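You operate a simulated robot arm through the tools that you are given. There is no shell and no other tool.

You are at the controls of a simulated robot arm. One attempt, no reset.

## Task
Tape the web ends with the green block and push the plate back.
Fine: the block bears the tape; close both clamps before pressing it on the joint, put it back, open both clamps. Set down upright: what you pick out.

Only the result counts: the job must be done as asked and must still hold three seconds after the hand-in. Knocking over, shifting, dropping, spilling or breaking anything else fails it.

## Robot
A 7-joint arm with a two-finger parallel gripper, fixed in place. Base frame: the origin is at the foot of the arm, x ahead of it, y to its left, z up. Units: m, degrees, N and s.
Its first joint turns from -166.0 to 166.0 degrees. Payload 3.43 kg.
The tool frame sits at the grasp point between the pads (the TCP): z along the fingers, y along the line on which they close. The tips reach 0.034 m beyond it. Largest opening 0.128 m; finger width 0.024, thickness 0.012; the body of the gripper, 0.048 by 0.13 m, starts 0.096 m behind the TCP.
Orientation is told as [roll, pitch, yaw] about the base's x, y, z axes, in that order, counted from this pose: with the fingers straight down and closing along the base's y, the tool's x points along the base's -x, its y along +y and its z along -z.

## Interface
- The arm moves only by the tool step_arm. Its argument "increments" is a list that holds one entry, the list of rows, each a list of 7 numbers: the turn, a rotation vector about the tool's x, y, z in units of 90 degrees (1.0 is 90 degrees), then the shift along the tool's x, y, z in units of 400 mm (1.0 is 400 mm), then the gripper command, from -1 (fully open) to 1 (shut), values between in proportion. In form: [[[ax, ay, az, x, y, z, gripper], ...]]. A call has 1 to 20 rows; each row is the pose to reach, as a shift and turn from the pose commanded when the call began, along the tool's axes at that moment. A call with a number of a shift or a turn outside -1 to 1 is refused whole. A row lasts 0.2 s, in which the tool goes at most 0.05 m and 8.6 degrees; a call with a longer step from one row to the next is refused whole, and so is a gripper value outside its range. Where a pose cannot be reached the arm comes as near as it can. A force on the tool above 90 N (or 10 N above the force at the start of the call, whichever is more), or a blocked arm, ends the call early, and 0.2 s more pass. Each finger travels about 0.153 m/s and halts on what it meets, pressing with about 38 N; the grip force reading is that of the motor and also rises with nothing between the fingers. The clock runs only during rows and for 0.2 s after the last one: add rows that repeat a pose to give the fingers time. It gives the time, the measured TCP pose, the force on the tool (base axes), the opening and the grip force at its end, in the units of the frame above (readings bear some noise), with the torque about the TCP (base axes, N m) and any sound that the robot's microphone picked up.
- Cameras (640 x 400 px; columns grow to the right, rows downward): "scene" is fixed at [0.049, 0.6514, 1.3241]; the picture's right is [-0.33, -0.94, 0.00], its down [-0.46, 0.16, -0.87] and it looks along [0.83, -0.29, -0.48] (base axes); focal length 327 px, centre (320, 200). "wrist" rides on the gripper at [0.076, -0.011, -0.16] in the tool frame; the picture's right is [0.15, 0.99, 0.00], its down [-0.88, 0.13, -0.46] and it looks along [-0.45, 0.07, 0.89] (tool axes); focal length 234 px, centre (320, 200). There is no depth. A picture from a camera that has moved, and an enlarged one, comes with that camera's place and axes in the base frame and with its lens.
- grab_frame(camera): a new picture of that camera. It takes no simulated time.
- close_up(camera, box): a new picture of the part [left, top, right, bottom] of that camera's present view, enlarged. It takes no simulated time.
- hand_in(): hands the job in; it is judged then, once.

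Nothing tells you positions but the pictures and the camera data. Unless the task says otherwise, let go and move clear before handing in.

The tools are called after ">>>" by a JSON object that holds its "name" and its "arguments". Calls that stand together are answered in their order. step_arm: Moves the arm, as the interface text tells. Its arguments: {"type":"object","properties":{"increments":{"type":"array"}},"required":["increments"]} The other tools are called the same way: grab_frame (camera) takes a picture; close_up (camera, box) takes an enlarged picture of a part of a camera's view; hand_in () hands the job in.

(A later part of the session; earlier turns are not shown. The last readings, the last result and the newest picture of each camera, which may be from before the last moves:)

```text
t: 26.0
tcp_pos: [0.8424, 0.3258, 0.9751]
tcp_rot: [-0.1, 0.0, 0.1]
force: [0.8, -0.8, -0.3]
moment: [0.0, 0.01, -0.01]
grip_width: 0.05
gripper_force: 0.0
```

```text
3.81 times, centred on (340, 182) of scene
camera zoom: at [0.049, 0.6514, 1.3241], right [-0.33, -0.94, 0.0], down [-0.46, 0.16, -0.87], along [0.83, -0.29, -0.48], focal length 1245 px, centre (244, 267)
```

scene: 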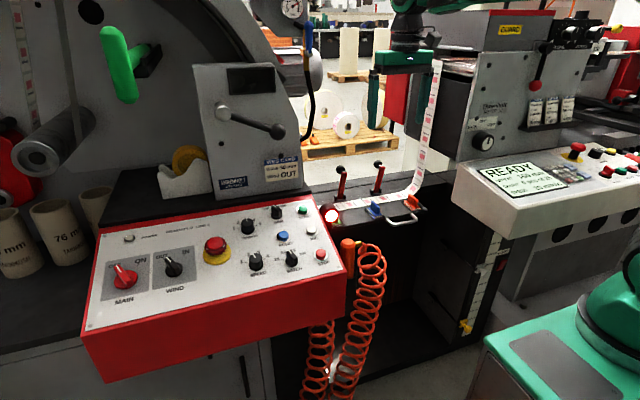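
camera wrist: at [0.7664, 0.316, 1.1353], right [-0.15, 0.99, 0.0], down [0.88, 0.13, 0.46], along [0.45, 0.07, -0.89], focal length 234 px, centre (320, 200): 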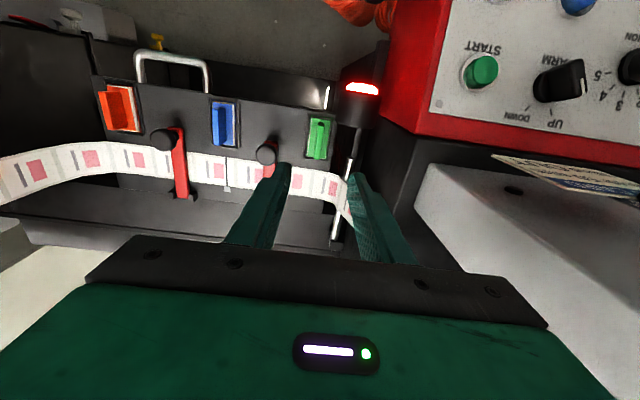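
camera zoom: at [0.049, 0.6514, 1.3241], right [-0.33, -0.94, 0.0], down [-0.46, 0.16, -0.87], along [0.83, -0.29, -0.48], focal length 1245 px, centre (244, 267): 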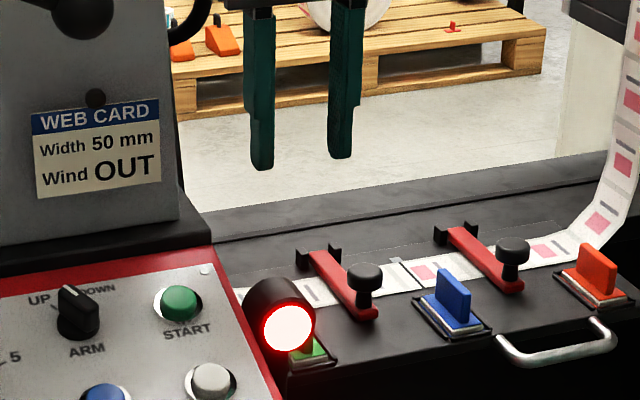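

The green block's centre is at about (0.843, 0.326), with its fin top near z = 0.81. I'll lower the half-open fingers over the fin and check before gripping.

>>> {"name": "step_arm", "arguments": {"increments": [[[0, 0, 0, 0, 0.001, 0.1, 0.22], [0, 0, 0, 0, 0.001, 0.2, 0.22], [0, 0, 0, 0, 0.001, 0.28, 0.22], [0, 0, 0, 0, 0.001, 0.3125, 0.22], [0, 0, 0, 0, 0.001, 0.3125, 0.22]]]}}

>>> {"name": "close_up", "arguments": {"camera": "wrist", "box": [200, 80, 440, 240]}}

>>> {"name": "close_up", "arguments": {"camera": "scene", "box": [290, 150, 410, 235]}}

```text
t: 27.2
tcp_pos: [0.8423, 0.3266, 0.8508]
tcp_rot: [-0.1, 0.0, 0.0]
force: [0.0, -0.3, 0.6]
moment: [0.02, 0.01, 0.0]
grip_width: 0.0497
gripper_force: 0.0
```

```text
2.50 times, centred on (320, 160) of wrist
camera zoom: at [0.7656, 0.3161, 1.0109], right [-0.15, 0.99, 0.0], down [0.88, 0.13, 0.46], along [0.45, 0.07, -0.89], focal length 585 px, centre (320, 300)
```

zoom: 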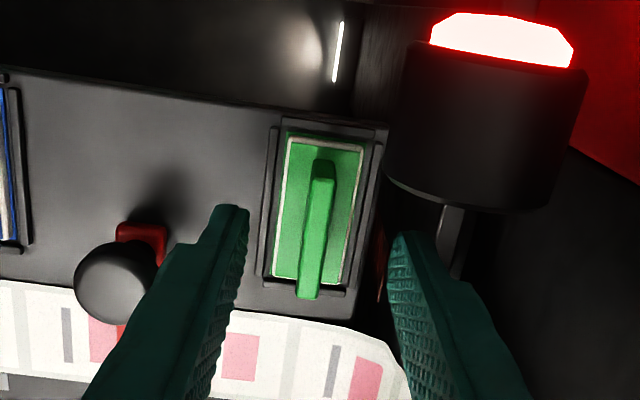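

```text
4.71 times, centred on (350, 192) of scene
camera zoom: at [0.049, 0.6514, 1.3241], right [-0.33, -0.94, 0.0], down [-0.46, 0.16, -0.87], along [0.83, -0.29, -0.48], focal length 1538 px, centre (179, 235)
```

zoom: 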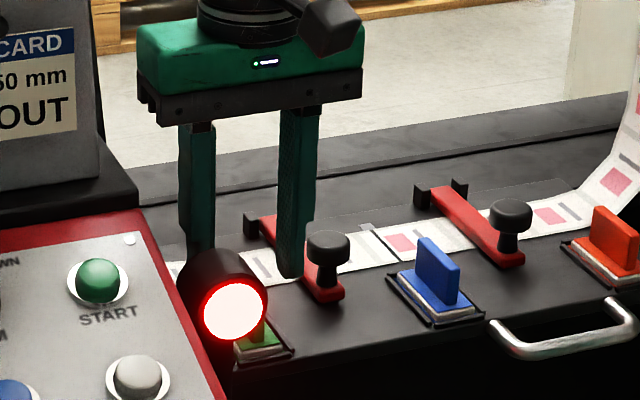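

The fin is centred between the fingers and the right finger clears the lamp by about 1 cm. I'll lower 24 mm more and grip.

>>> {"name": "step_arm", "arguments": {"increments": [[[0, 0, 0, 0, 0, 0.03, 0.22], [0, 0, 0, 0, 0, 0.06, 0.22], [0, 0, 0, 0, 0, 0.06, 0.22]]]}}

>>> {"name": "close_up", "arguments": {"camera": "wrist", "box": [200, 80, 440, 240]}}

```text
t: 28.0
tcp_pos: [0.842, 0.3269, 0.8256]
tcp_rot: [-0.1, 0.0, 0.0]
force: [0.0, -0.5, 1.0]
moment: [0.0, -0.02, 0.05]
grip_width: 0.0497
gripper_force: 0.0
```

```text
2.50 times, centred on (320, 160) of wrist
camera zoom: at [0.7654, 0.3162, 0.9854], right [-0.15, 0.99, 0.0], down [0.88, 0.13, 0.46], along [0.45, 0.07, -0.89], focal length 585 px, centre (320, 300)
```

zoom: 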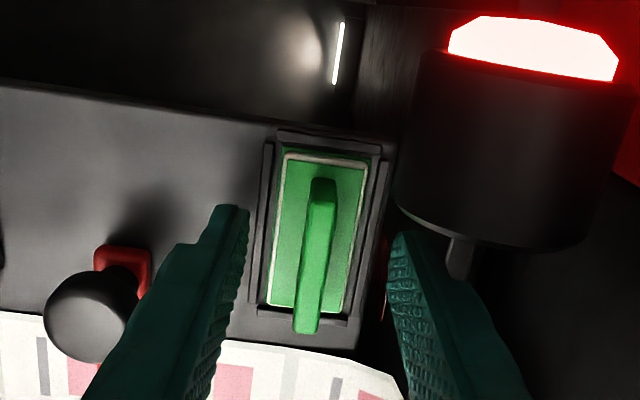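

The fin lies between the tips with about 18 mm of overlap. I'll centre in y by 1.5 mm and close.

>>> {"name": "step_arm", "arguments": {"increments": [[[0, 0, 0, 0, -0.004, 0.004, 0.22], [0, 0, 0, 0, -0.004, 0.004, 0.5], [0, 0, 0, 0, -0.004, 0.004, 0.8], [0, 0, 0, 0, -0.004, 0.004, 1], [0, 0, 0, 0, -0.004, 0.004, 1], [0, 0, 0, 0, -0.004, 0.004, 1]]]}}

>>> {"name": "close_up", "arguments": {"camera": "wrist", "box": [200, 80, 440, 240]}}

```text
t: 29.4
tcp_pos: [0.8402, 0.3257, 0.8238]
tcp_rot: [-0.1, 0.0, 0.0]
force: [0.3, 0.5, 0.1]
moment: [0.05, 0.01, -0.02]
grip_width: 0.0078
gripper_force: 37.5
```

```text
2.50 times, centred on (320, 160) of wrist
camera zoom: at [0.7653, 0.3148, 0.9844], right [-0.15, 0.99, 0.0], down [0.88, 0.13, 0.46], along [0.45, 0.07, -0.89], focal length 585 px, centre (320, 300)
```

zoom: 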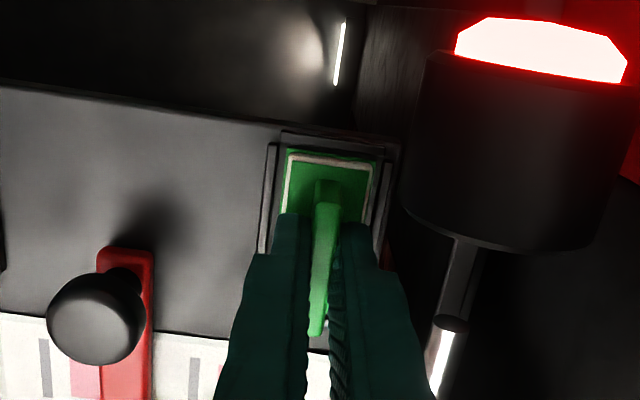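

The fin is gripped at 7.8 mm. I'll lift straight up 0.1 m and check the block.

>>> {"name": "step_arm", "arguments": {"increments": [[[0, 0, 0, 0, 0, -0.03, 1], [0, 0, 0, 0, 0, -0.08, 1], [0, 0, 0, 0, 0, -0.16, 1], [0, 0, 0, 0, 0, -0.25, 1], [0, 0, 0, 0, 0, -0.25, 1]]]}}

>>> {"name": "grab_frame", "arguments": {"camera": "wrist"}}

>>> {"name": "close_up", "arguments": {"camera": "scene", "box": [280, 130, 420, 235]}}

```text
t: 30.6
tcp_pos: [0.8409, 0.3274, 0.9229]
tcp_rot: [0.0, 0.1, 0.0]
force: [-0.3, -0.2, -1.3]
moment: [-0.02, -0.01, -0.01]
grip_width: 0.0074
gripper_force: 37.4
```

```text
taken
camera wrist: at [0.7652, 0.316, 1.0838], right [-0.15, 0.99, 0.0], down [0.88, 0.13, 0.45], along [0.45, 0.07, -0.89], focal length 234 px, centre (320, 200)
```

wrist: 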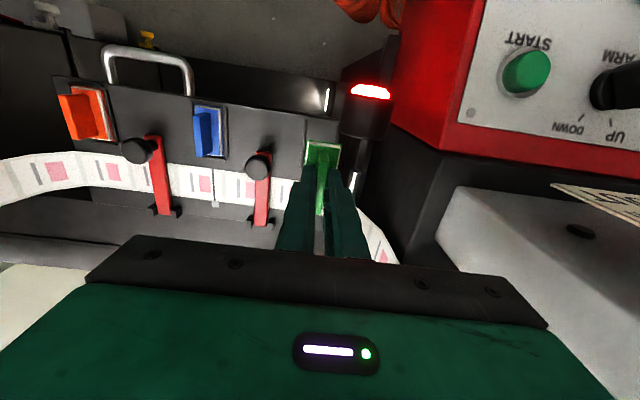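

```text
3.81 times, centred on (350, 182) of scene
camera zoom: at [0.049, 0.6514, 1.3241], right [-0.33, -0.94, 0.0], down [-0.46, 0.16, -0.87], along [0.83, -0.29, -0.48], focal length 1245 px, centre (206, 267)
```

zoom: 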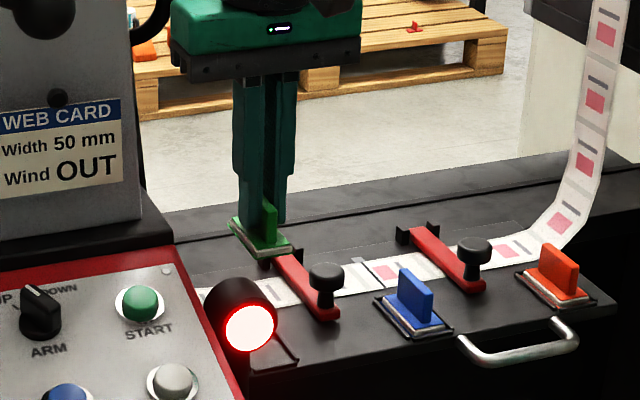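

The block is lifted and level. I'll carry it over the joint, clear of the knobs.

>>> {"name": "step_arm", "arguments": {"increments": [[[0, 0, 0, -0.04, -0.07, 0, 1], [0, 0, 0, -0.085, -0.155, 0, 1], [0, 0, 0, -0.13, -0.24, 0, 1], [0, 0, 0, -0.17, -0.31, 0, 1], [0, 0, 0, -0.195, -0.3525, 0, 1], [0, 0, 0, -0.195, -0.3525, 0, 1]]]}}

>>> {"name": "grab_frame", "arguments": {"camera": "wrist"}}

>>> {"name": "close_up", "arguments": {"camera": "scene", "box": [310, 140, 430, 230]}}

>>> {"name": "close_up", "arguments": {"camera": "wrist", "box": [220, 100, 420, 240]}}

```text
t: 32.0
tcp_pos: [0.9198, 0.1869, 0.9248]
tcp_rot: [-0.1, 0.0, 0.0]
force: [-0.2, -0.2, -0.6]
moment: [0.01, 0.0, 0.0]
grip_width: 0.0076
gripper_force: 38.0
```

```text
taken
camera wrist: at [0.8435, 0.1757, 1.085], right [-0.15, 0.99, 0.0], down [0.88, 0.13, 0.46], along [0.45, 0.07, -0.89], focal length 234 px, centre (320, 200)
```

wrist: 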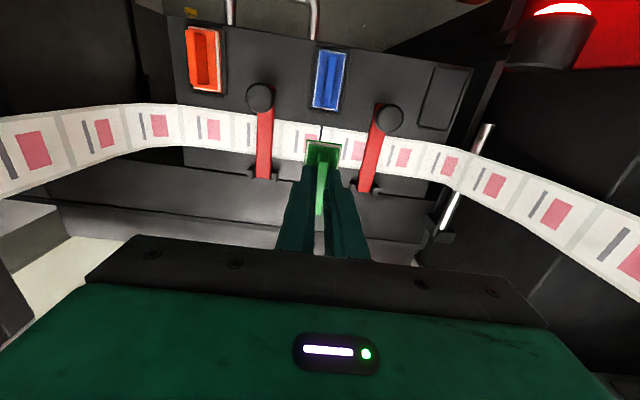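

```text
4.44 times, centred on (370, 185) of scene
camera zoom: at [0.049, 0.6514, 1.3241], right [-0.33, -0.94, 0.0], down [-0.46, 0.16, -0.87], along [0.83, -0.29, -0.48], focal length 1452 px, centre (98, 267)
```

zoom: 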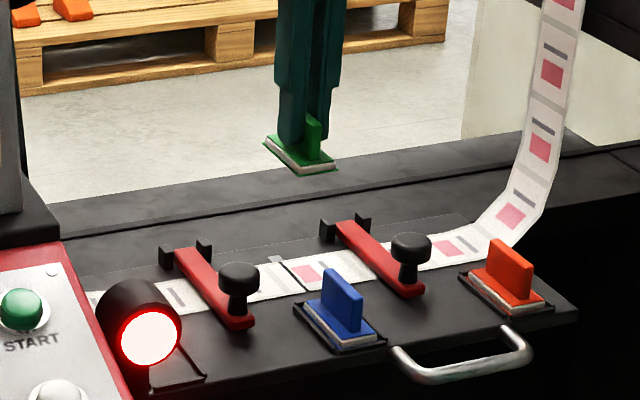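

```text
2.86 times, centred on (320, 170) of wrist
camera zoom: at [0.8435, 0.1757, 1.085], right [-0.15, 0.99, 0.0], down [0.88, 0.13, 0.46], along [0.45, 0.07, -0.89], focal length 669 px, centre (320, 286)
```

zoom: 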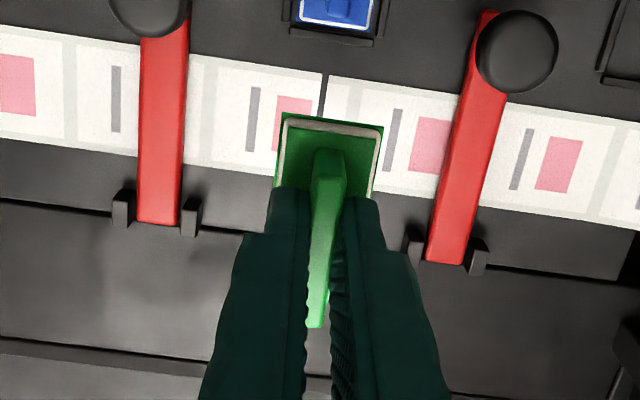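

The block is centred over the joint at y ≈ 0.186, and its length spans the web in x. I'll lower it to about 1 cm above the web.

>>> {"name": "step_arm", "arguments": {"increments": [[[0, 0, 0, 0, 0, 0.08, 1], [0, 0, 0, 0, 0, 0.16, 1], [0, 0, 0, 0, 0, 0.21, 1], [0, 0, 0, 0, 0, 0.225, 1], [0, 0, 0, 0, 0, 0.225, 1]]]}}

>>> {"name": "close_up", "arguments": {"camera": "wrist", "box": [220, 100, 420, 240]}}

>>> {"name": "close_up", "arguments": {"camera": "scene", "box": [340, 160, 420, 220]}}

```text
t: 33.2
tcp_pos: [0.9202, 0.1844, 0.8347]
tcp_rot: [0.0, 0.0, 0.0]
force: [-0.1, 0.5, 0.1]
moment: [-0.01, 0.01, 0.0]
grip_width: 0.0075
gripper_force: 37.9
```

```text
2.86 times, centred on (320, 170) of wrist
camera zoom: at [0.8439, 0.1751, 0.9941], right [-0.15, 0.99, 0.0], down [0.88, 0.13, 0.45], along [0.45, 0.07, -0.89], focal length 669 px, centre (320, 286)
```

zoom: 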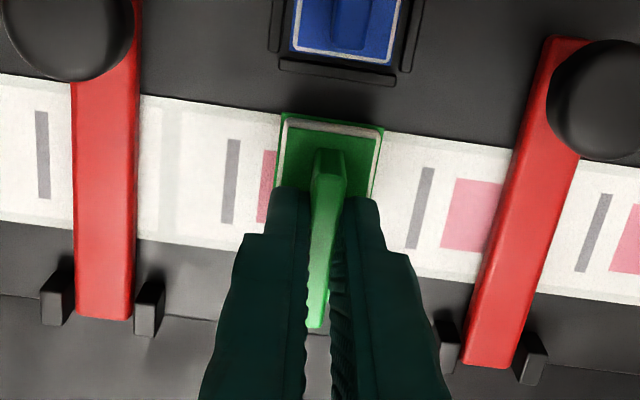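

```text
6.67 times, centred on (380, 190) of scene
camera zoom: at [0.049, 0.6514, 1.3241], right [-0.33, -0.94, 0.0], down [-0.46, 0.16, -0.87], along [0.83, -0.29, -0.48], focal length 2178 px, centre (-80, 267)
```

zoom: 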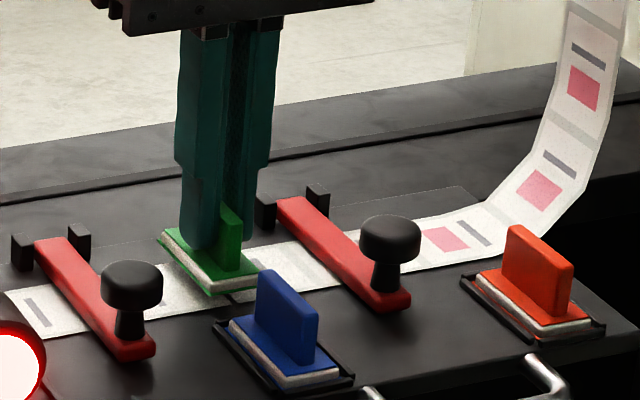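

It's well lined up over the web. I'll go down slowly to contact.

>>> {"name": "step_arm", "arguments": {"increments": [[[0, 0, 0, 0, 0, 0.01, 1], [0, 0, 0, 0, 0, 0.018, 1], [0, 0, 0, 0, 0, 0.024, 1], [0, 0, 0, 0, 0, 0.024, 1]]]}}

```text
t: 34.2
tcp_pos: [0.9203, 0.1857, 0.8247]
tcp_rot: [0.1, 0.0, 0.0]
force: [0.8, 0.3, -0.1]
moment: [0.01, 0.01, 0.0]
grip_width: 0.0076
gripper_force: 37.8
```

>>> {"name": "step_arm", "arguments": {"increments": [[[0, 0, 0, 0, 0, 0.005, 1], [0, 0, 0, 0, 0, 0.0075, 1], [0, 0, 0, 0, 0, 0.0075, 1]]]}}

```text
t: 35.0
tcp_pos: [0.9193, 0.1855, 0.824]
tcp_rot: [0.0, -0.1, 0.0]
force: [-0.3, -1.4, 14.5]
moment: [-0.04, 0.18, 0.04]
grip_width: 0.0075
gripper_force: 38.1
```

Contact at 14 N. I'll press more firmly for a moment.

>>> {"name": "step_arm", "arguments": {"increments": [[[0, 0, 0, 0, 0, 0.004, 1], [0, 0, 0, 0, 0, 0.006, 1], [0, 0, 0, 0, 0, 0.006, 1], [0, 0, 0, 0, 0, 0.006, 1]]]}}

>>> {"name": "close_up", "arguments": {"camera": "scene", "box": [300, 140, 420, 235]}}

>>> {"name": "close_up", "arguments": {"camera": "wrist", "box": [220, 100, 420, 240]}}

```text
t: 36.0
tcp_pos: [0.9197, 0.1843, 0.8214]
tcp_rot: [0.1, -0.2, 0.0]
force: [6.5, 0.7, 32.7]
moment: [0.02, -0.25, -0.02]
grip_width: 0.0079
gripper_force: 38.0
```

```text
4.21 times, centred on (360, 188) of scene
camera zoom: at [0.049, 0.6514, 1.3241], right [-0.33, -0.94, 0.0], down [-0.46, 0.16, -0.87], along [0.83, -0.29, -0.48], focal length 1376 px, centre (152, 253)
```

zoom: 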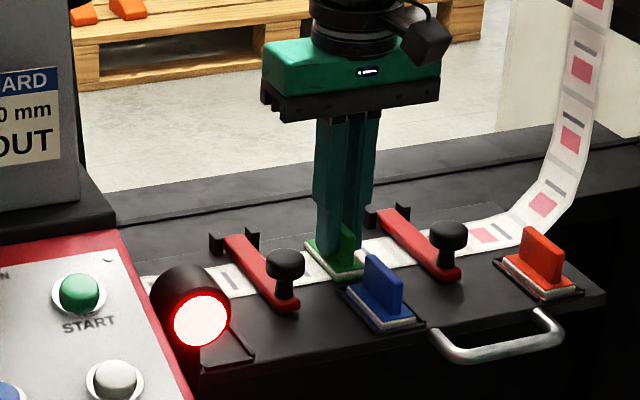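

```text
2.86 times, centred on (320, 170) of wrist
camera zoom: at [0.8424, 0.1745, 0.9817], right [-0.15, 0.99, 0.0], down [0.88, 0.13, 0.46], along [0.45, 0.07, -0.89], focal length 669 px, centre (320, 286)
```

zoom: 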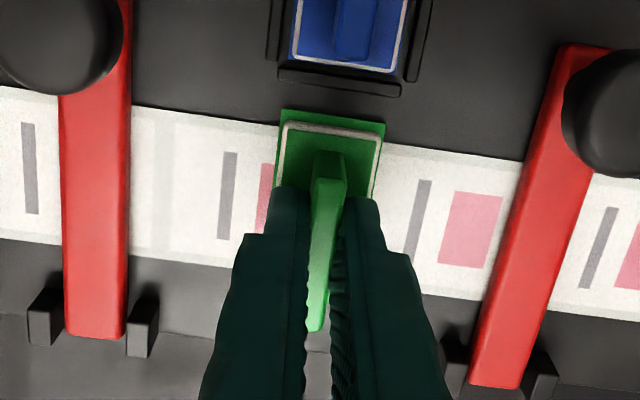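

It reads 33 N with no sound and no visible change yet. I'll press slightly harder and hold.

>>> {"name": "step_arm", "arguments": {"increments": [[[0, 0, 0, 0, 0, 0.003, 1], [0, 0, 0, 0, 0, 0.004, 1], [0, 0, 0, 0, 0, 0.004, 1], [0, 0, 0, 0, 0, 0.004, 1], [0, 0, 0, 0, 0, 0.004, 1]]]}}

```text
t: 37.2
tcp_pos: [0.9182, 0.1846, 0.8213]
tcp_rot: [-0.1, 0.0, 0.0]
force: [0.0, 3.4, 32.9]
moment: [0.15, 0.04, 0.02]
grip_width: 0.0078
gripper_force: 38.3
```

The force levels off at about 33 N, so the fin is slipping a little in the pads. That should be enough pressure, so I'll lift and look at the joint.

>>> {"name": "step_arm", "arguments": {"increments": [[[0, 0, 0, 0, 0, -0.01, 1], [0, 0, 0, 0, 0, -0.04, 1], [0, 0, 0, 0, 0, -0.1, 1], [0, 0, 0, 0, 0, -0.18, 1], [0, 0, 0, 0, 0, -0.26, 1], [0, 0, 0, 0, 0, -0.26, 1]]]}}

>>> {"name": "grab_frame", "arguments": {"camera": "wrist"}}

>>> {"name": "close_up", "arguments": {"camera": "scene", "box": [310, 140, 430, 230]}}

>>> {"name": "close_up", "arguments": {"camera": "wrist", "box": [220, 90, 420, 230]}}

```text
t: 38.6
tcp_pos: [0.917, 0.1846, 0.9219]
tcp_rot: [-0.1, 0.2, 0.0]
force: [-0.6, -0.2, 0.3]
moment: [0.01, -0.01, -0.04]
grip_width: 0.0079
gripper_force: 38.2
```

```text
taken
camera wrist: at [0.8418, 0.1746, 1.0821], right [-0.15, 0.99, 0.0], down [0.88, 0.13, 0.45], along [0.45, 0.07, -0.89], focal length 234 px, centre (320, 200)
```

wrist: 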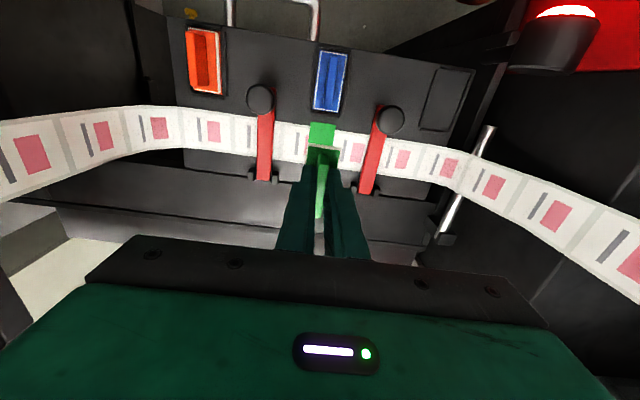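

```text
4.44 times, centred on (370, 185) of scene
camera zoom: at [0.049, 0.6514, 1.3241], right [-0.33, -0.94, 0.0], down [-0.46, 0.16, -0.87], along [0.83, -0.29, -0.48], focal length 1452 px, centre (98, 267)
```

zoom: 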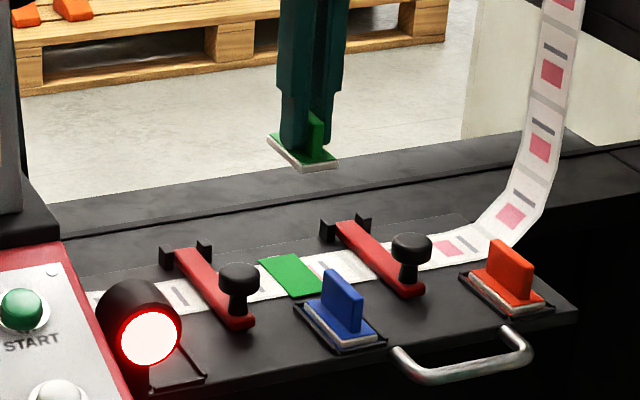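

```text
2.86 times, centred on (320, 160) of wrist
camera zoom: at [0.8418, 0.1746, 1.0821], right [-0.15, 0.99, 0.0], down [0.88, 0.13, 0.45], along [0.45, 0.07, -0.89], focal length 669 px, centre (320, 314)
```

zoom: 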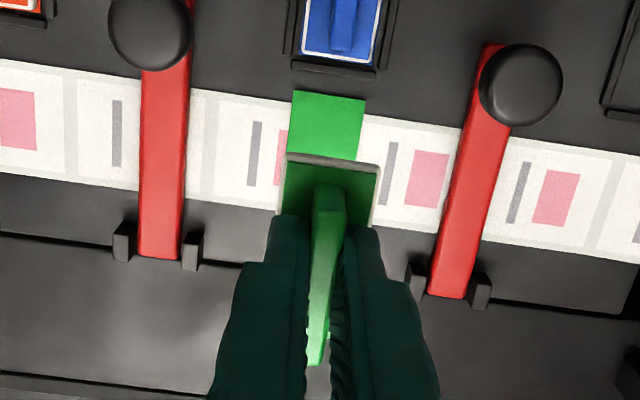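

The green tape is on the joint. Before putting the block back I'll check how it sits in the grip after the press.

>>> {"name": "close_up", "arguments": {"camera": "wrist", "box": [280, 130, 360, 190]}}

>>> {"name": "close_up", "arguments": {"camera": "scene", "box": [360, 150, 410, 185]}}

>>> {"name": "close_up", "arguments": {"camera": "scene", "box": [350, 185, 410, 225]}}

```text
6.67 times, centred on (320, 160) of wrist
camera zoom: at [0.8418, 0.1746, 1.0821], right [-0.15, 0.99, 0.0], down [0.88, 0.13, 0.45], along [0.45, 0.07, -0.89], focal length 1561 px, centre (320, 467)
```

zoom: 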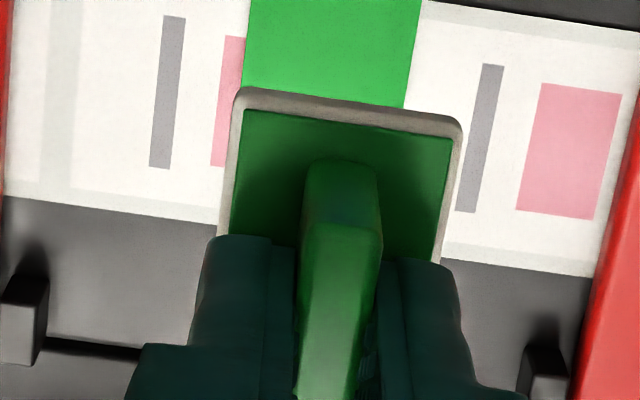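

```text
11.43 times, centred on (385, 168) of scene
camera zoom: at [0.049, 0.6514, 1.3241], right [-0.33, -0.94, 0.0], down [-0.46, 0.16, -0.87], along [0.83, -0.29, -0.48], focal length 3734 px, centre (-423, 571)
```

zoom: 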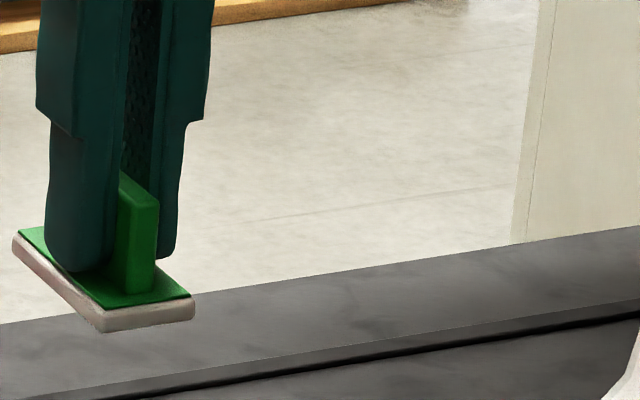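

```text
10.00 times, centred on (380, 205) of scene
camera zoom: at [0.049, 0.6514, 1.3241], right [-0.33, -0.94, 0.0], down [-0.46, 0.16, -0.87], along [0.83, -0.29, -0.48], focal length 3268 px, centre (-280, 150)
```

zoom: 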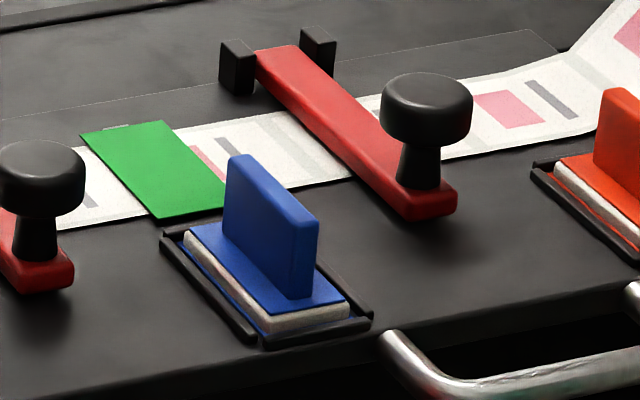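

The block is level, square and has not shifted along the fin, only about 2–3 mm up in the pads. I'll carry it back above its nest along the same path.

>>> {"name": "step_arm", "arguments": {"increments": [[[0, 0, 0, 0.04, 0.07, -0.005, 1], [0, 0, 0, 0.085, 0.155, -0.005, 1], [0, 0, 0, 0.13, 0.24, -0.005, 1], [0, 0, 0, 0.17, 0.31, -0.005, 1], [0, 0, 0, 0.195, 0.3525, 0, 1], [0, 0, 0, 0.195, 0.3525, 0, 1], [0, 0, 0, 0.195, 0.3525, 0, 1]]]}}

>>> {"name": "grab_frame", "arguments": {"camera": "wrist"}}

>>> {"name": "close_up", "arguments": {"camera": "wrist", "box": [260, 90, 400, 190]}}

>>> {"name": "close_up", "arguments": {"camera": "scene", "box": [310, 140, 410, 235]}}

```text
t: 40.2
tcp_pos: [0.8403, 0.3261, 0.9218]
tcp_rot: [0.0, -0.1, 0.0]
force: [0.9, 1.2, -0.8]
moment: [0.01, 0.0, 0.0]
grip_width: 0.0078
gripper_force: 37.8
```

```text
taken
camera wrist: at [0.7638, 0.3163, 1.0828], right [-0.15, 0.99, 0.0], down [0.88, 0.13, 0.45], along [0.45, 0.07, -0.89], focal length 234 px, centre (320, 200)
```

wrist: 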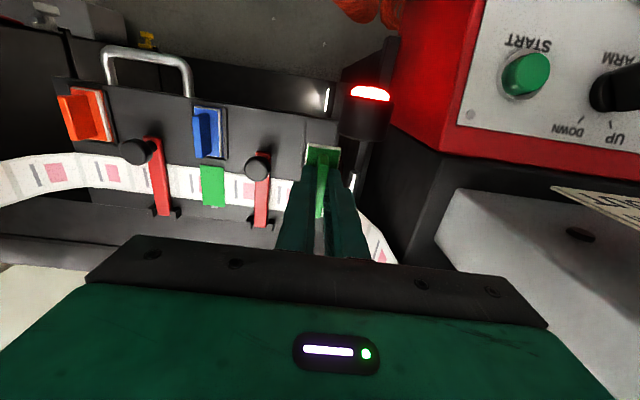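

```text
4.00 times, centred on (330, 140) of wrist
camera zoom: at [0.7638, 0.3163, 1.0828], right [-0.15, 0.99, 0.0], down [0.88, 0.13, 0.45], along [0.45, 0.07, -0.89], focal length 937 px, centre (280, 440)
```

zoom: 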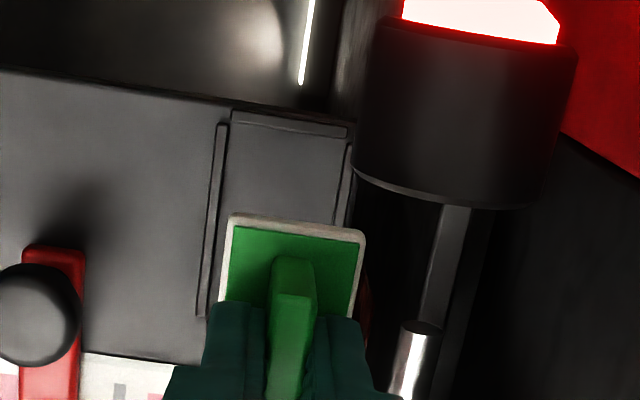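

```text
4.21 times, centred on (360, 188) of scene
camera zoom: at [0.049, 0.6514, 1.3241], right [-0.33, -0.94, 0.0], down [-0.46, 0.16, -0.87], along [0.83, -0.29, -0.48], focal length 1376 px, centre (152, 253)
```

zoom: 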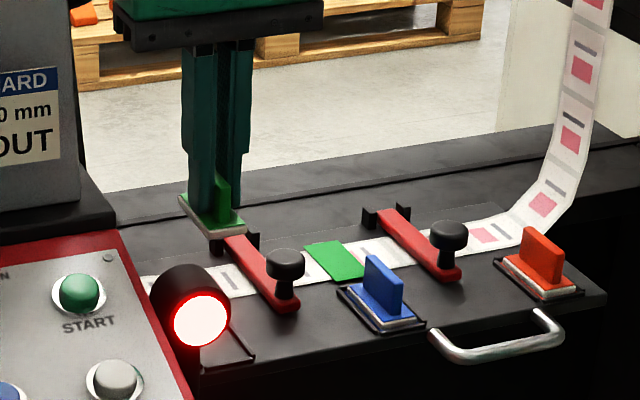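

It's lined up with the nest to within a millimetre or so. I'll lower to about 1 cm above the nest and check again.

>>> {"name": "step_arm", "arguments": {"increments": [[[0, 0, 0, 0, 0, 0.08, 1], [0, 0, 0, 0, 0, 0.15, 1], [0, 0, 0, 0, 0, 0.2, 1], [0, 0, 0, 0, 0, 0.215, 1], [0, 0, 0, 0, 0, 0.215, 1]]]}}

>>> {"name": "close_up", "arguments": {"camera": "wrist", "box": [260, 90, 400, 190]}}

>>> {"name": "close_up", "arguments": {"camera": "scene", "box": [320, 175, 390, 235]}}

```text
t: 41.4
tcp_pos: [0.8403, 0.3253, 0.8362]
tcp_rot: [0.0, 0.1, 0.0]
force: [0.8, -0.1, -0.2]
moment: [-0.01, 0.03, -0.03]
grip_width: 0.0077
gripper_force: 37.9
```

```text
4.00 times, centred on (330, 140) of wrist
camera zoom: at [0.7643, 0.3156, 0.9965], right [-0.15, 0.99, 0.0], down [0.88, 0.13, 0.45], along [0.45, 0.07, -0.89], focal length 937 px, centre (280, 440)
```

zoom: 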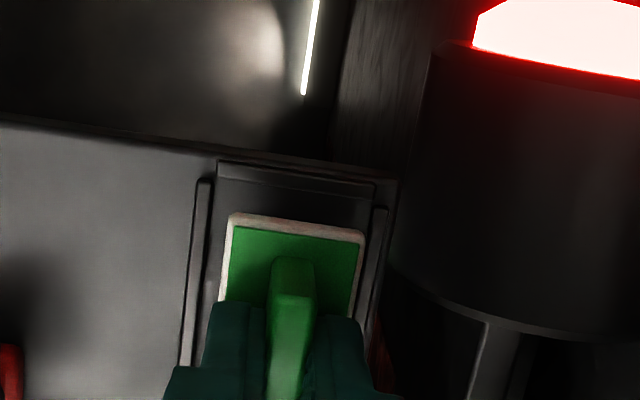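

```text
6.67 times, centred on (355, 205) of scene
camera zoom: at [0.049, 0.6514, 1.3241], right [-0.33, -0.94, 0.0], down [-0.46, 0.16, -0.87], along [0.83, -0.29, -0.48], focal length 2178 px, centre (87, 167)
```

zoom: 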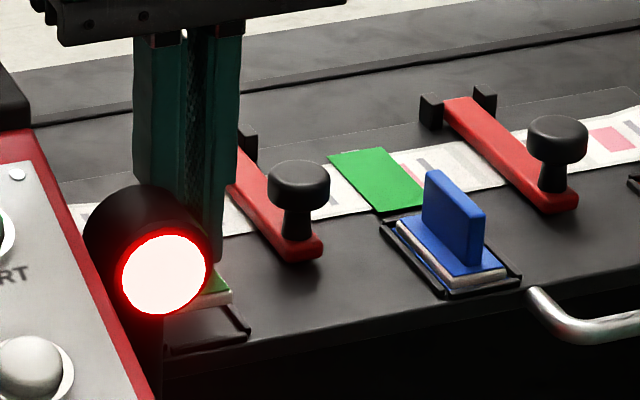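

The block sits inside the rims with a few millimetres all round. I'll lower it to the nest floor slowly.

>>> {"name": "step_arm", "arguments": {"increments": [[[0, 0, 0, 0, 0, 0.01, 1], [0, 0, 0, 0, 0, 0.02, 1], [0, 0, 0, 0, 0, 0.0275, 1], [0, 0, 0, 0, 0, 0.0275, 1]]]}}

>>> {"name": "close_up", "arguments": {"camera": "wrist", "box": [260, 90, 400, 190]}}

```text
t: 42.4
tcp_pos: [0.8413, 0.3261, 0.8258]
tcp_rot: [0.0, 0.0, 0.0]
force: [-0.5, 0.9, 0.3]
moment: [0.02, -0.03, -0.03]
grip_width: 0.0073
gripper_force: 38.4
```

```text
4.00 times, centred on (330, 140) of wrist
camera zoom: at [0.7651, 0.3151, 0.9852], right [-0.15, 0.99, 0.0], down [0.88, 0.13, 0.46], along [0.45, 0.07, -0.89], focal length 937 px, centre (280, 440)
```

zoom: 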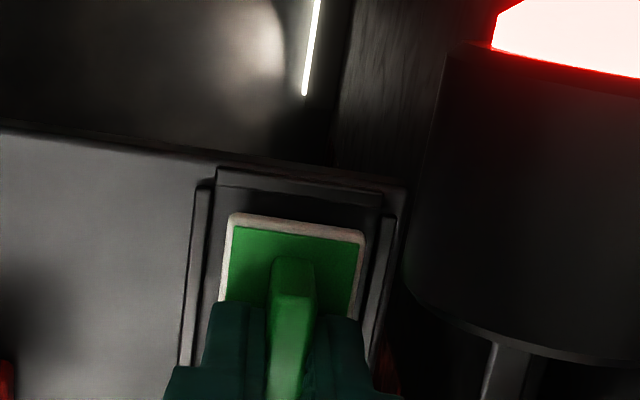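

There's no contact yet, so I'll go lower a little at a time.

>>> {"name": "step_arm", "arguments": {"increments": [[[0, 0, 0, 0, 0, 0.004, 1], [0, 0, 0, 0, 0, 0.007, 1], [0, 0, 0, 0, 0, 0.007, 1]]]}}

```text
t: 43.2
tcp_pos: [0.842, 0.3261, 0.8227]
tcp_rot: [0.0, 0.0, 0.1]
force: [-0.7, -0.2, -0.3]
moment: [-0.03, 0.01, -0.01]
grip_width: 0.0077
gripper_force: 37.7
```

>>> {"name": "step_arm", "arguments": {"increments": [[[0, 0, 0, 0, 0, 0.0025, 1], [0, 0, 0, 0, 0, 0.005, 1], [0, 0, 0, 0, 0, 0.005, 1]]]}}

```text
t: 44.0
tcp_pos: [0.8413, 0.3249, 0.8197]
tcp_rot: [-0.1, 0.0, 0.0]
force: [0.5, -1.0, -0.9]
moment: [0.02, 0.0, 0.0]
grip_width: 0.0076
gripper_force: 38.3
```

>>> {"name": "step_arm", "arguments": {"increments": [[[0, 0, 0, 0, 0, 0.0025, 1], [0, 0, 0, 0, 0, 0.004, 1], [0, 0, 0, 0, 0, 0.004, 1]]]}}

>>> {"name": "close_up", "arguments": {"camera": "wrist", "box": [260, 90, 400, 190]}}

>>> {"name": "close_up", "arguments": {"camera": "scene", "box": [320, 175, 390, 235]}}

```text
t: 44.8
tcp_pos: [0.842, 0.3259, 0.8201]
tcp_rot: [-0.1, 0.1, 0.0]
force: [-0.3, -0.8, 7.4]
moment: [-0.08, 0.12, 0.0]
grip_width: 0.0076
gripper_force: 37.9
```

```text
4.00 times, centred on (330, 140) of wrist
camera zoom: at [0.7644, 0.3152, 0.9798], right [-0.15, 0.99, 0.0], down [0.88, 0.13, 0.46], along [0.45, 0.07, -0.89], focal length 937 px, centre (280, 440)
```

zoom: 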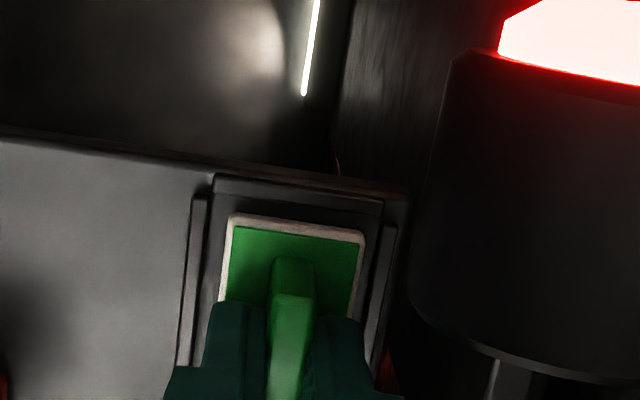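

```text
6.67 times, centred on (355, 205) of scene
camera zoom: at [0.049, 0.6514, 1.3241], right [-0.33, -0.94, 0.0], down [-0.46, 0.16, -0.87], along [0.83, -0.29, -0.48], focal length 2178 px, centre (87, 167)
```

zoom: 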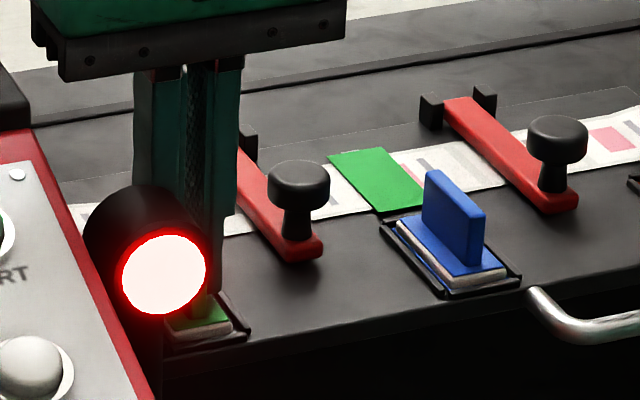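

The block is seated with light contact at 7 N. I'll open just a little, rise off the fin, then open wider.

>>> {"name": "step_arm", "arguments": {"increments": [[[0, 0, 0, 0, 0, 0, 0.9], [0, 0, 0, 0, 0, 0, 0.78], [0, 0, 0, 0, 0, 0, 0.76], [0, 0, 0, 0, 0, -0.02, 0.76], [0, 0, 0, 0, 0, -0.05, 0.7], [0, 0, 0, 0, 0, -0.1, 0.5], [0, 0, 0, 0, 0, -0.2, 0.22], [0, 0, 0, 0, 0, -0.3, 0.22], [0, 0, 0, 0, 0, -0.37, 0.22], [0, 0, 0, 0, 0, -0.37, 0.22]]]}}

>>> {"name": "grab_frame", "arguments": {"camera": "wrist"}}

>>> {"name": "close_up", "arguments": {"camera": "wrist", "box": [240, 80, 400, 190]}}

>>> {"name": "close_up", "arguments": {"camera": "scene", "box": [320, 175, 390, 235]}}

```text
t: 47.0
tcp_pos: [0.8422, 0.3237, 0.967]
tcp_rot: [-0.1, 0.2, 0.0]
force: [0.2, 0.1, -0.6]
moment: [0.02, 0.0, 0.01]
grip_width: 0.05
gripper_force: 0.0
```

```text
taken
camera wrist: at [0.7667, 0.3143, 1.1283], right [-0.15, 0.99, 0.0], down [0.88, 0.13, 0.45], along [0.45, 0.07, -0.89], focal length 234 px, centre (320, 200)
```

wrist: 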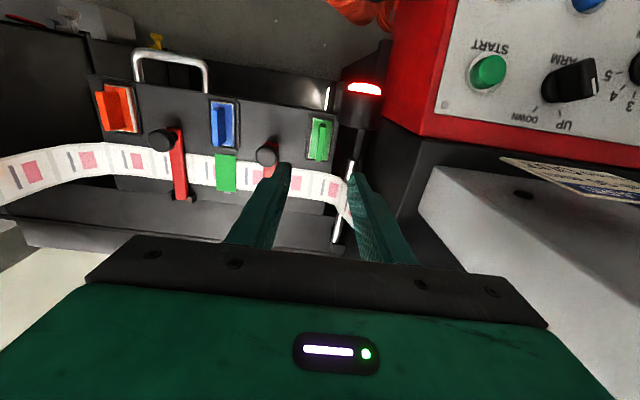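

```text
3.64 times, centred on (320, 135) of wrist
camera zoom: at [0.7667, 0.3143, 1.1283], right [-0.15, 0.99, 0.0], down [0.88, 0.13, 0.45], along [0.45, 0.07, -0.89], focal length 852 px, centre (320, 436)
```

zoom: 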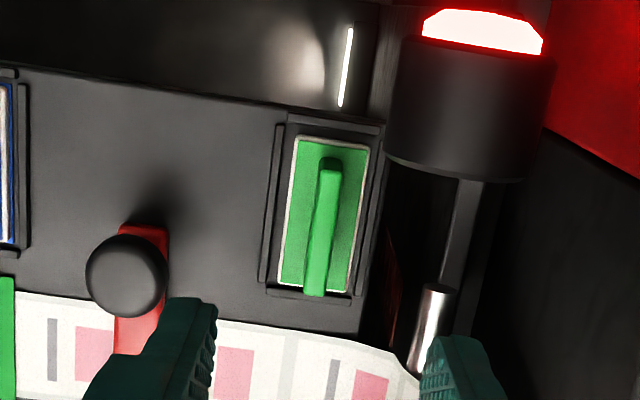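

```text
6.67 times, centred on (355, 205) of scene
camera zoom: at [0.049, 0.6514, 1.3241], right [-0.33, -0.94, 0.0], down [-0.46, 0.16, -0.87], along [0.83, -0.29, -0.48], focal length 2178 px, centre (87, 167)
```

zoom: 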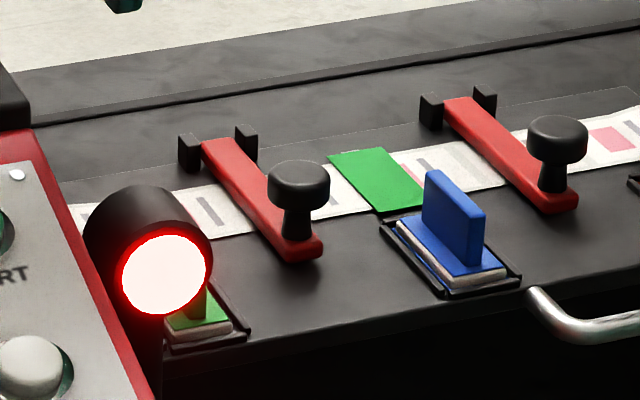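

The green block stands upright in its nest. Next I'll open the clamps, starting by moving over the left knob at (0.8645, 0.2545).

>>> {"name": "step_arm", "arguments": {"increments": [[[0, 0, 0, -0.025, -0.09, 0, 0.22], [0, 0, 0, -0.054, -0.176, 0, 0.22], [0, 0, 0, -0.054, -0.176, 0.1, 0.22], [0, 0, 0, -0.054, -0.176, 0.2, 0.22], [0, 0, 0, -0.054, -0.176, 0.25, 0.22], [0, 0, 0, -0.054, -0.176, 0.25, 0.22]]]}}

>>> {"name": "close_up", "arguments": {"camera": "wrist", "box": [220, 100, 420, 240]}}

>>> {"name": "close_up", "arguments": {"camera": "scene", "box": [310, 150, 430, 230]}}

```text
t: 48.4
tcp_pos: [0.8621, 0.255, 0.8702]
tcp_rot: [-0.1, 0.0, 0.1]
force: [-0.5, 0.3, 1.0]
moment: [0.0, -0.01, -0.02]
grip_width: 0.0499
gripper_force: 0.1
```

```text
2.86 times, centred on (320, 170) of wrist
camera zoom: at [0.7853, 0.2447, 1.0292], right [-0.15, 0.99, 0.0], down [0.88, 0.13, 0.46], along [0.45, 0.07, -0.89], focal length 669 px, centre (320, 286)
```

zoom: 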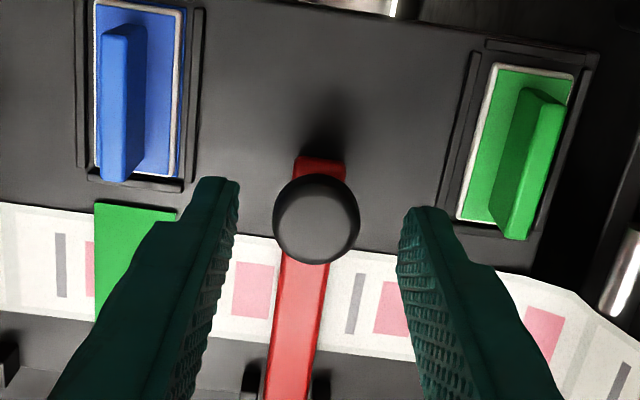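

```text
5.00 times, centred on (370, 190) of scene
camera zoom: at [0.049, 0.6514, 1.3241], right [-0.33, -0.94, 0.0], down [-0.46, 0.16, -0.87], along [0.83, -0.29, -0.48], focal length 1634 px, centre (70, 250)
```

zoom: 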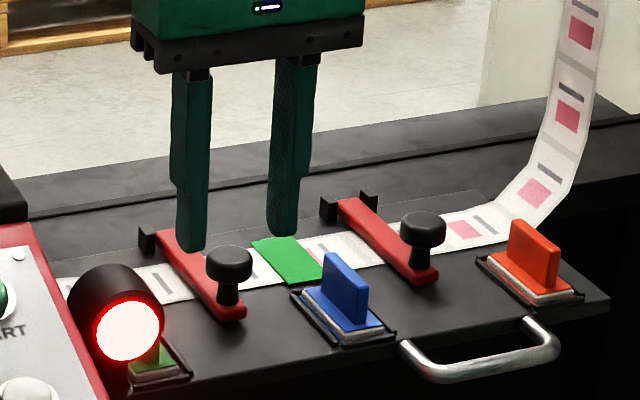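

The knob is centred between the fingers. I'll lower around it and grip it.

>>> {"name": "step_arm", "arguments": {"increments": [[[0, 0, 0, -0.0075, 0, 0.04, 0.22], [0, 0, 0, -0.0075, 0, 0.08, 0.22], [0, 0, 0, -0.0075, 0, 0.095, 0.22], [0, 0, 0, -0.0075, 0, 0.095, 0.5], [0, 0, 0, -0.0075, 0, 0.095, 1], [0, 0, 0, -0.0075, 0, 0.095, 1], [0, 0, 0, -0.0075, 0, 0.095, 1]]]}}

>>> {"name": "close_up", "arguments": {"camera": "scene", "box": [310, 150, 430, 230]}}

```text
t: 50.0
tcp_pos: [0.8635, 0.2557, 0.8311]
tcp_rot: [-0.1, 0.2, 0.0]
force: [0.0, -1.8, -2.0]
moment: [-0.02, 0.09, -0.01]
grip_width: 0.029
gripper_force: 44.8
```

```text
5.00 times, centred on (370, 190) of scene
camera zoom: at [0.049, 0.6514, 1.3241], right [-0.33, -0.94, 0.0], down [-0.46, 0.16, -0.87], along [0.83, -0.29, -0.48], focal length 1634 px, centre (70, 250)
```

zoom: 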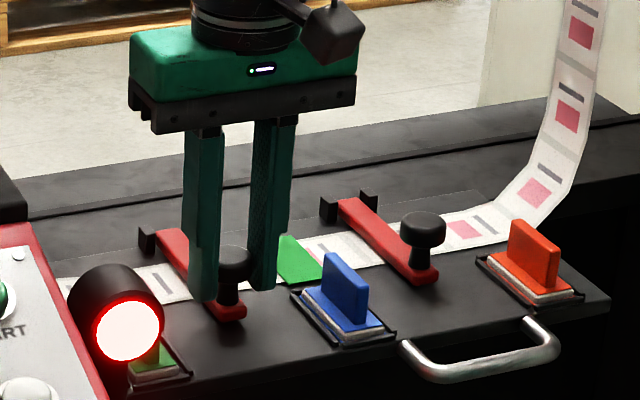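

The knob is gripped at 29 mm. I'll lift it along the arc about the pivot, first part only.

>>> {"name": "step_arm", "arguments": {"increments": [[[0, 0, 0, -0.004, 0, -0.013, 1], [0, 0, 0, -0.008, 0, -0.026, 1], [0, 0, 0, -0.0125, 0, -0.037, 1], [0, 0, 0, -0.017, 0, -0.048, 1], [0, 0, 0, -0.0278, 0, -0.0685, 1]]]}}

>>> {"name": "close_up", "arguments": {"camera": "scene", "box": [310, 150, 430, 230]}}

```text
t: 51.2
tcp_pos: [0.8765, 0.2546, 0.8564]
tcp_rot: [-0.1, 0.1, -0.1]
force: [-6.0, -0.2, -12.0]
moment: [0.02, 1.39, 0.02]
grip_width: 0.0292
gripper_force: 45.0
```

```text
5.00 times, centred on (370, 190) of scene
camera zoom: at [0.049, 0.6514, 1.3241], right [-0.33, -0.94, 0.0], down [-0.46, 0.16, -0.87], along [0.83, -0.29, -0.48], focal length 1634 px, centre (70, 250)
```

zoom: 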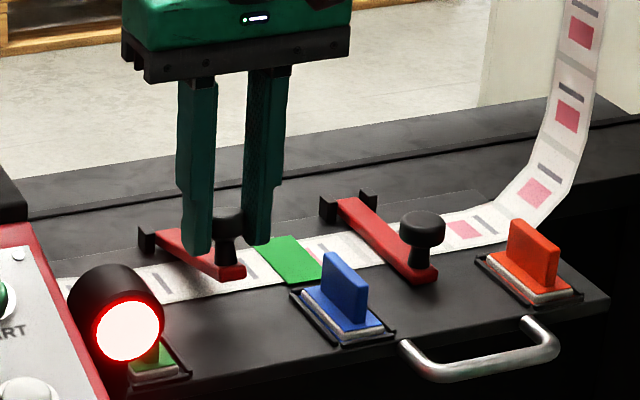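

The lever is rising with moderate forces, so I'll go on along the arc.

>>> {"name": "step_arm", "arguments": {"increments": [[[0, 0, 0, -0.0122, 0, -0.0195, 1], [0, 0, 0, -0.0267, 0, -0.038, 1], [0, 0, 0, -0.0422, 0, -0.055, 1], [0, 0, 0, -0.0592, 0, -0.0705, 1], [0, 0, 0, -0.0782, 0, -0.085, 1]]]}}

>>> {"name": "close_up", "arguments": {"camera": "scene", "box": [310, 140, 430, 220]}}

>>> {"name": "close_up", "arguments": {"camera": "wrist", "box": [220, 100, 420, 240]}}

```text
t: 52.4
tcp_pos: [0.9084, 0.2544, 0.8902]
tcp_rot: [0.0, -0.1, 0.0]
force: [-10.0, 0.1, -5.2]
moment: [0.02, 1.35, -0.02]
grip_width: 0.029
gripper_force: 44.8
```

```text
5.00 times, centred on (370, 180) of scene
camera zoom: at [0.049, 0.6514, 1.3241], right [-0.33, -0.94, 0.0], down [-0.46, 0.16, -0.87], along [0.83, -0.29, -0.48], focal length 1634 px, centre (70, 300)
```

zoom: 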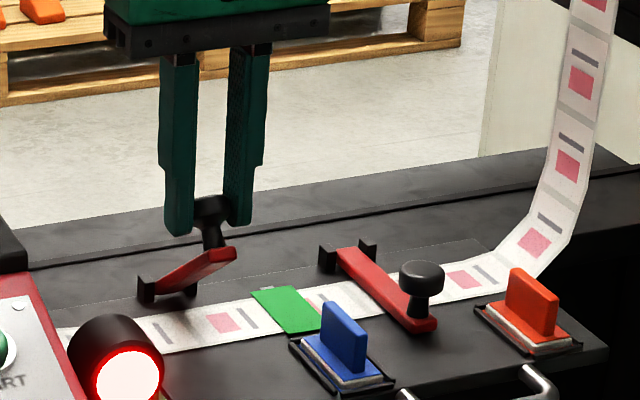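

```text
2.86 times, centred on (320, 170) of wrist
camera zoom: at [0.8322, 0.2446, 1.0512], right [-0.15, 0.99, 0.0], down [0.88, 0.13, 0.46], along [0.45, 0.07, -0.89], focal length 669 px, centre (320, 286)
```

zoom: 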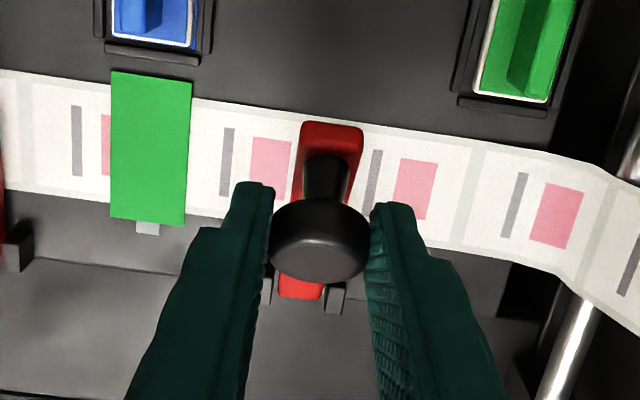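

Halfway up. I'll carry on towards the open position.

>>> {"name": "step_arm", "arguments": {"increments": [[[0, 0, 0, -0.0193, 0, -0.0125, 1], [0, 0, 0, -0.04, 0, -0.0233, 1], [0, 0, 0, -0.0615, 0, -0.0323, 1], [0, 0, 0, -0.0838, 0, -0.0393, 1], [0, 0, 0, -0.0838, 0, -0.0393, 1]]]}}

>>> {"name": "close_up", "arguments": {"camera": "scene", "box": [310, 130, 430, 210]}}

>>> {"name": "close_up", "arguments": {"camera": "wrist", "box": [220, 100, 420, 240]}}

```text
t: 53.6
tcp_pos: [0.9422, 0.255, 0.9078]
tcp_rot: [0.1, 0.1, -0.1]
force: [-10.3, -0.5, 0.7]
moment: [-0.07, 1.17, 0.01]
grip_width: 0.0291
gripper_force: 44.9
```

```text
5.00 times, centred on (370, 170) of scene
camera zoom: at [0.049, 0.6514, 1.3241], right [-0.33, -0.94, 0.0], down [-0.46, 0.16, -0.87], along [0.83, -0.29, -0.48], focal length 1634 px, centre (70, 350)
```

zoom: 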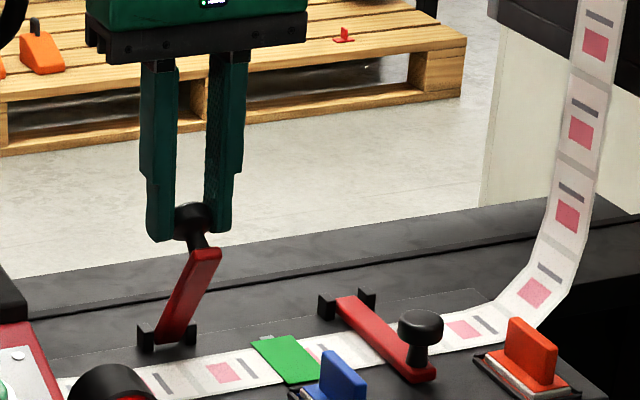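

```text
2.86 times, centred on (320, 170) of wrist
camera zoom: at [0.8651, 0.2445, 1.0673], right [-0.15, 0.99, 0.0], down [0.88, 0.13, 0.46], along [0.45, 0.07, -0.89], focal length 669 px, centre (320, 286)
```

zoom: 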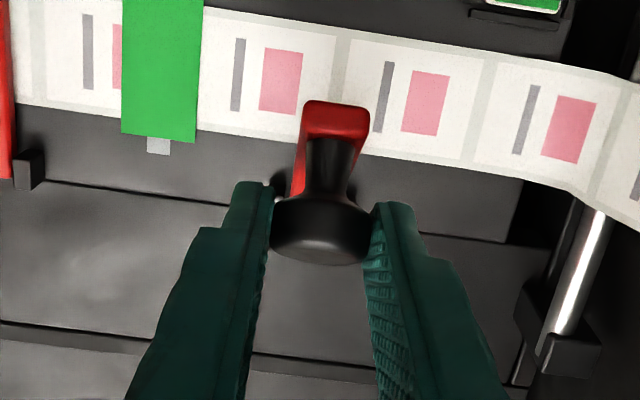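

The lever is about 30° from vertical. A little further brings it near its original open stance.

>>> {"name": "step_arm", "arguments": {"increments": [[[0, 0, 0, -0.016, 0, -0.004, 1], [0, 0, 0, -0.032, 0, -0.0065, 1], [0, 0, 0, -0.042, 0, -0.0075, 1], [0, 0, 0, -0.042, 0, -0.0075, 1]]]}}

>>> {"name": "close_up", "arguments": {"camera": "scene", "box": [310, 130, 430, 210]}}

```text
t: 54.6
tcp_pos: [0.9596, 0.2553, 0.9112]
tcp_rot: [0.0, -0.1, 0.0]
force: [-9.4, -1.7, 6.0]
moment: [-0.11, 1.05, 0.0]
grip_width: 0.0289
gripper_force: 45.0
```

```text
5.00 times, centred on (370, 170) of scene
camera zoom: at [0.049, 0.6514, 1.3241], right [-0.33, -0.94, 0.0], down [-0.46, 0.16, -0.87], along [0.83, -0.29, -0.48], focal length 1634 px, centre (70, 350)
```

zoom: 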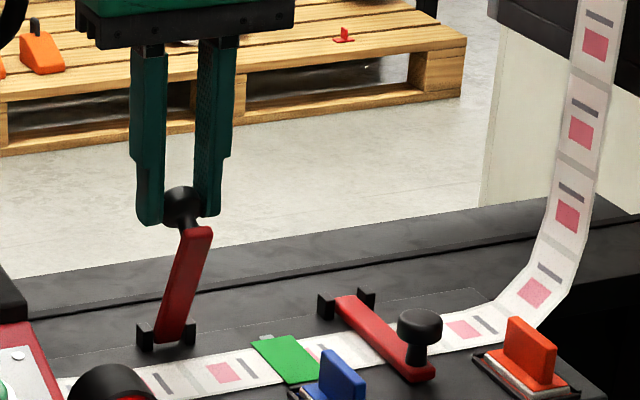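

It's a few degrees short of where it stood at first. I'll push a bit further in +x while holding it.

>>> {"name": "step_arm", "arguments": {"increments": [[[0, 0, 0, -0.01, 0, -0.001, 1], [0, 0, 0, -0.02, 0, -0.002, 1], [0, 0, 0, -0.03, 0, -0.002, 1], [0, 0, 0, -0.03, 0, -0.002, 1]]]}}

>>> {"name": "close_up", "arguments": {"camera": "scene", "box": [310, 130, 430, 210]}}

```text
t: 55.6
tcp_pos: [0.9715, 0.2553, 0.9111]
tcp_rot: [0.0, -0.1, 0.0]
force: [-7.3, -10.0, 13.7]
moment: [-0.27, 1.08, 0.06]
grip_width: 0.0285
gripper_force: 45.3
```

```text
5.00 times, centred on (370, 170) of scene
camera zoom: at [0.049, 0.6514, 1.3241], right [-0.33, -0.94, 0.0], down [-0.46, 0.16, -0.87], along [0.83, -0.29, -0.48], focal length 1634 px, centre (70, 350)
```

zoom: 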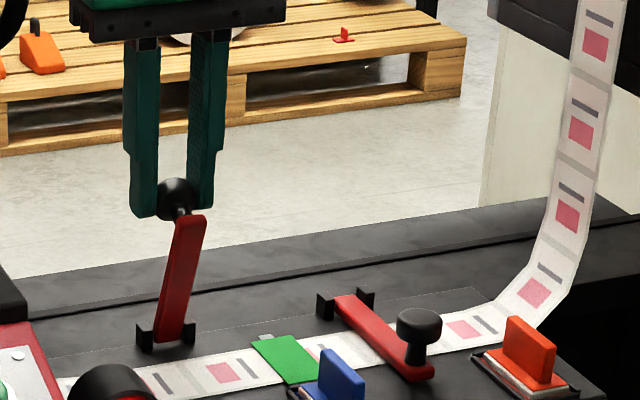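

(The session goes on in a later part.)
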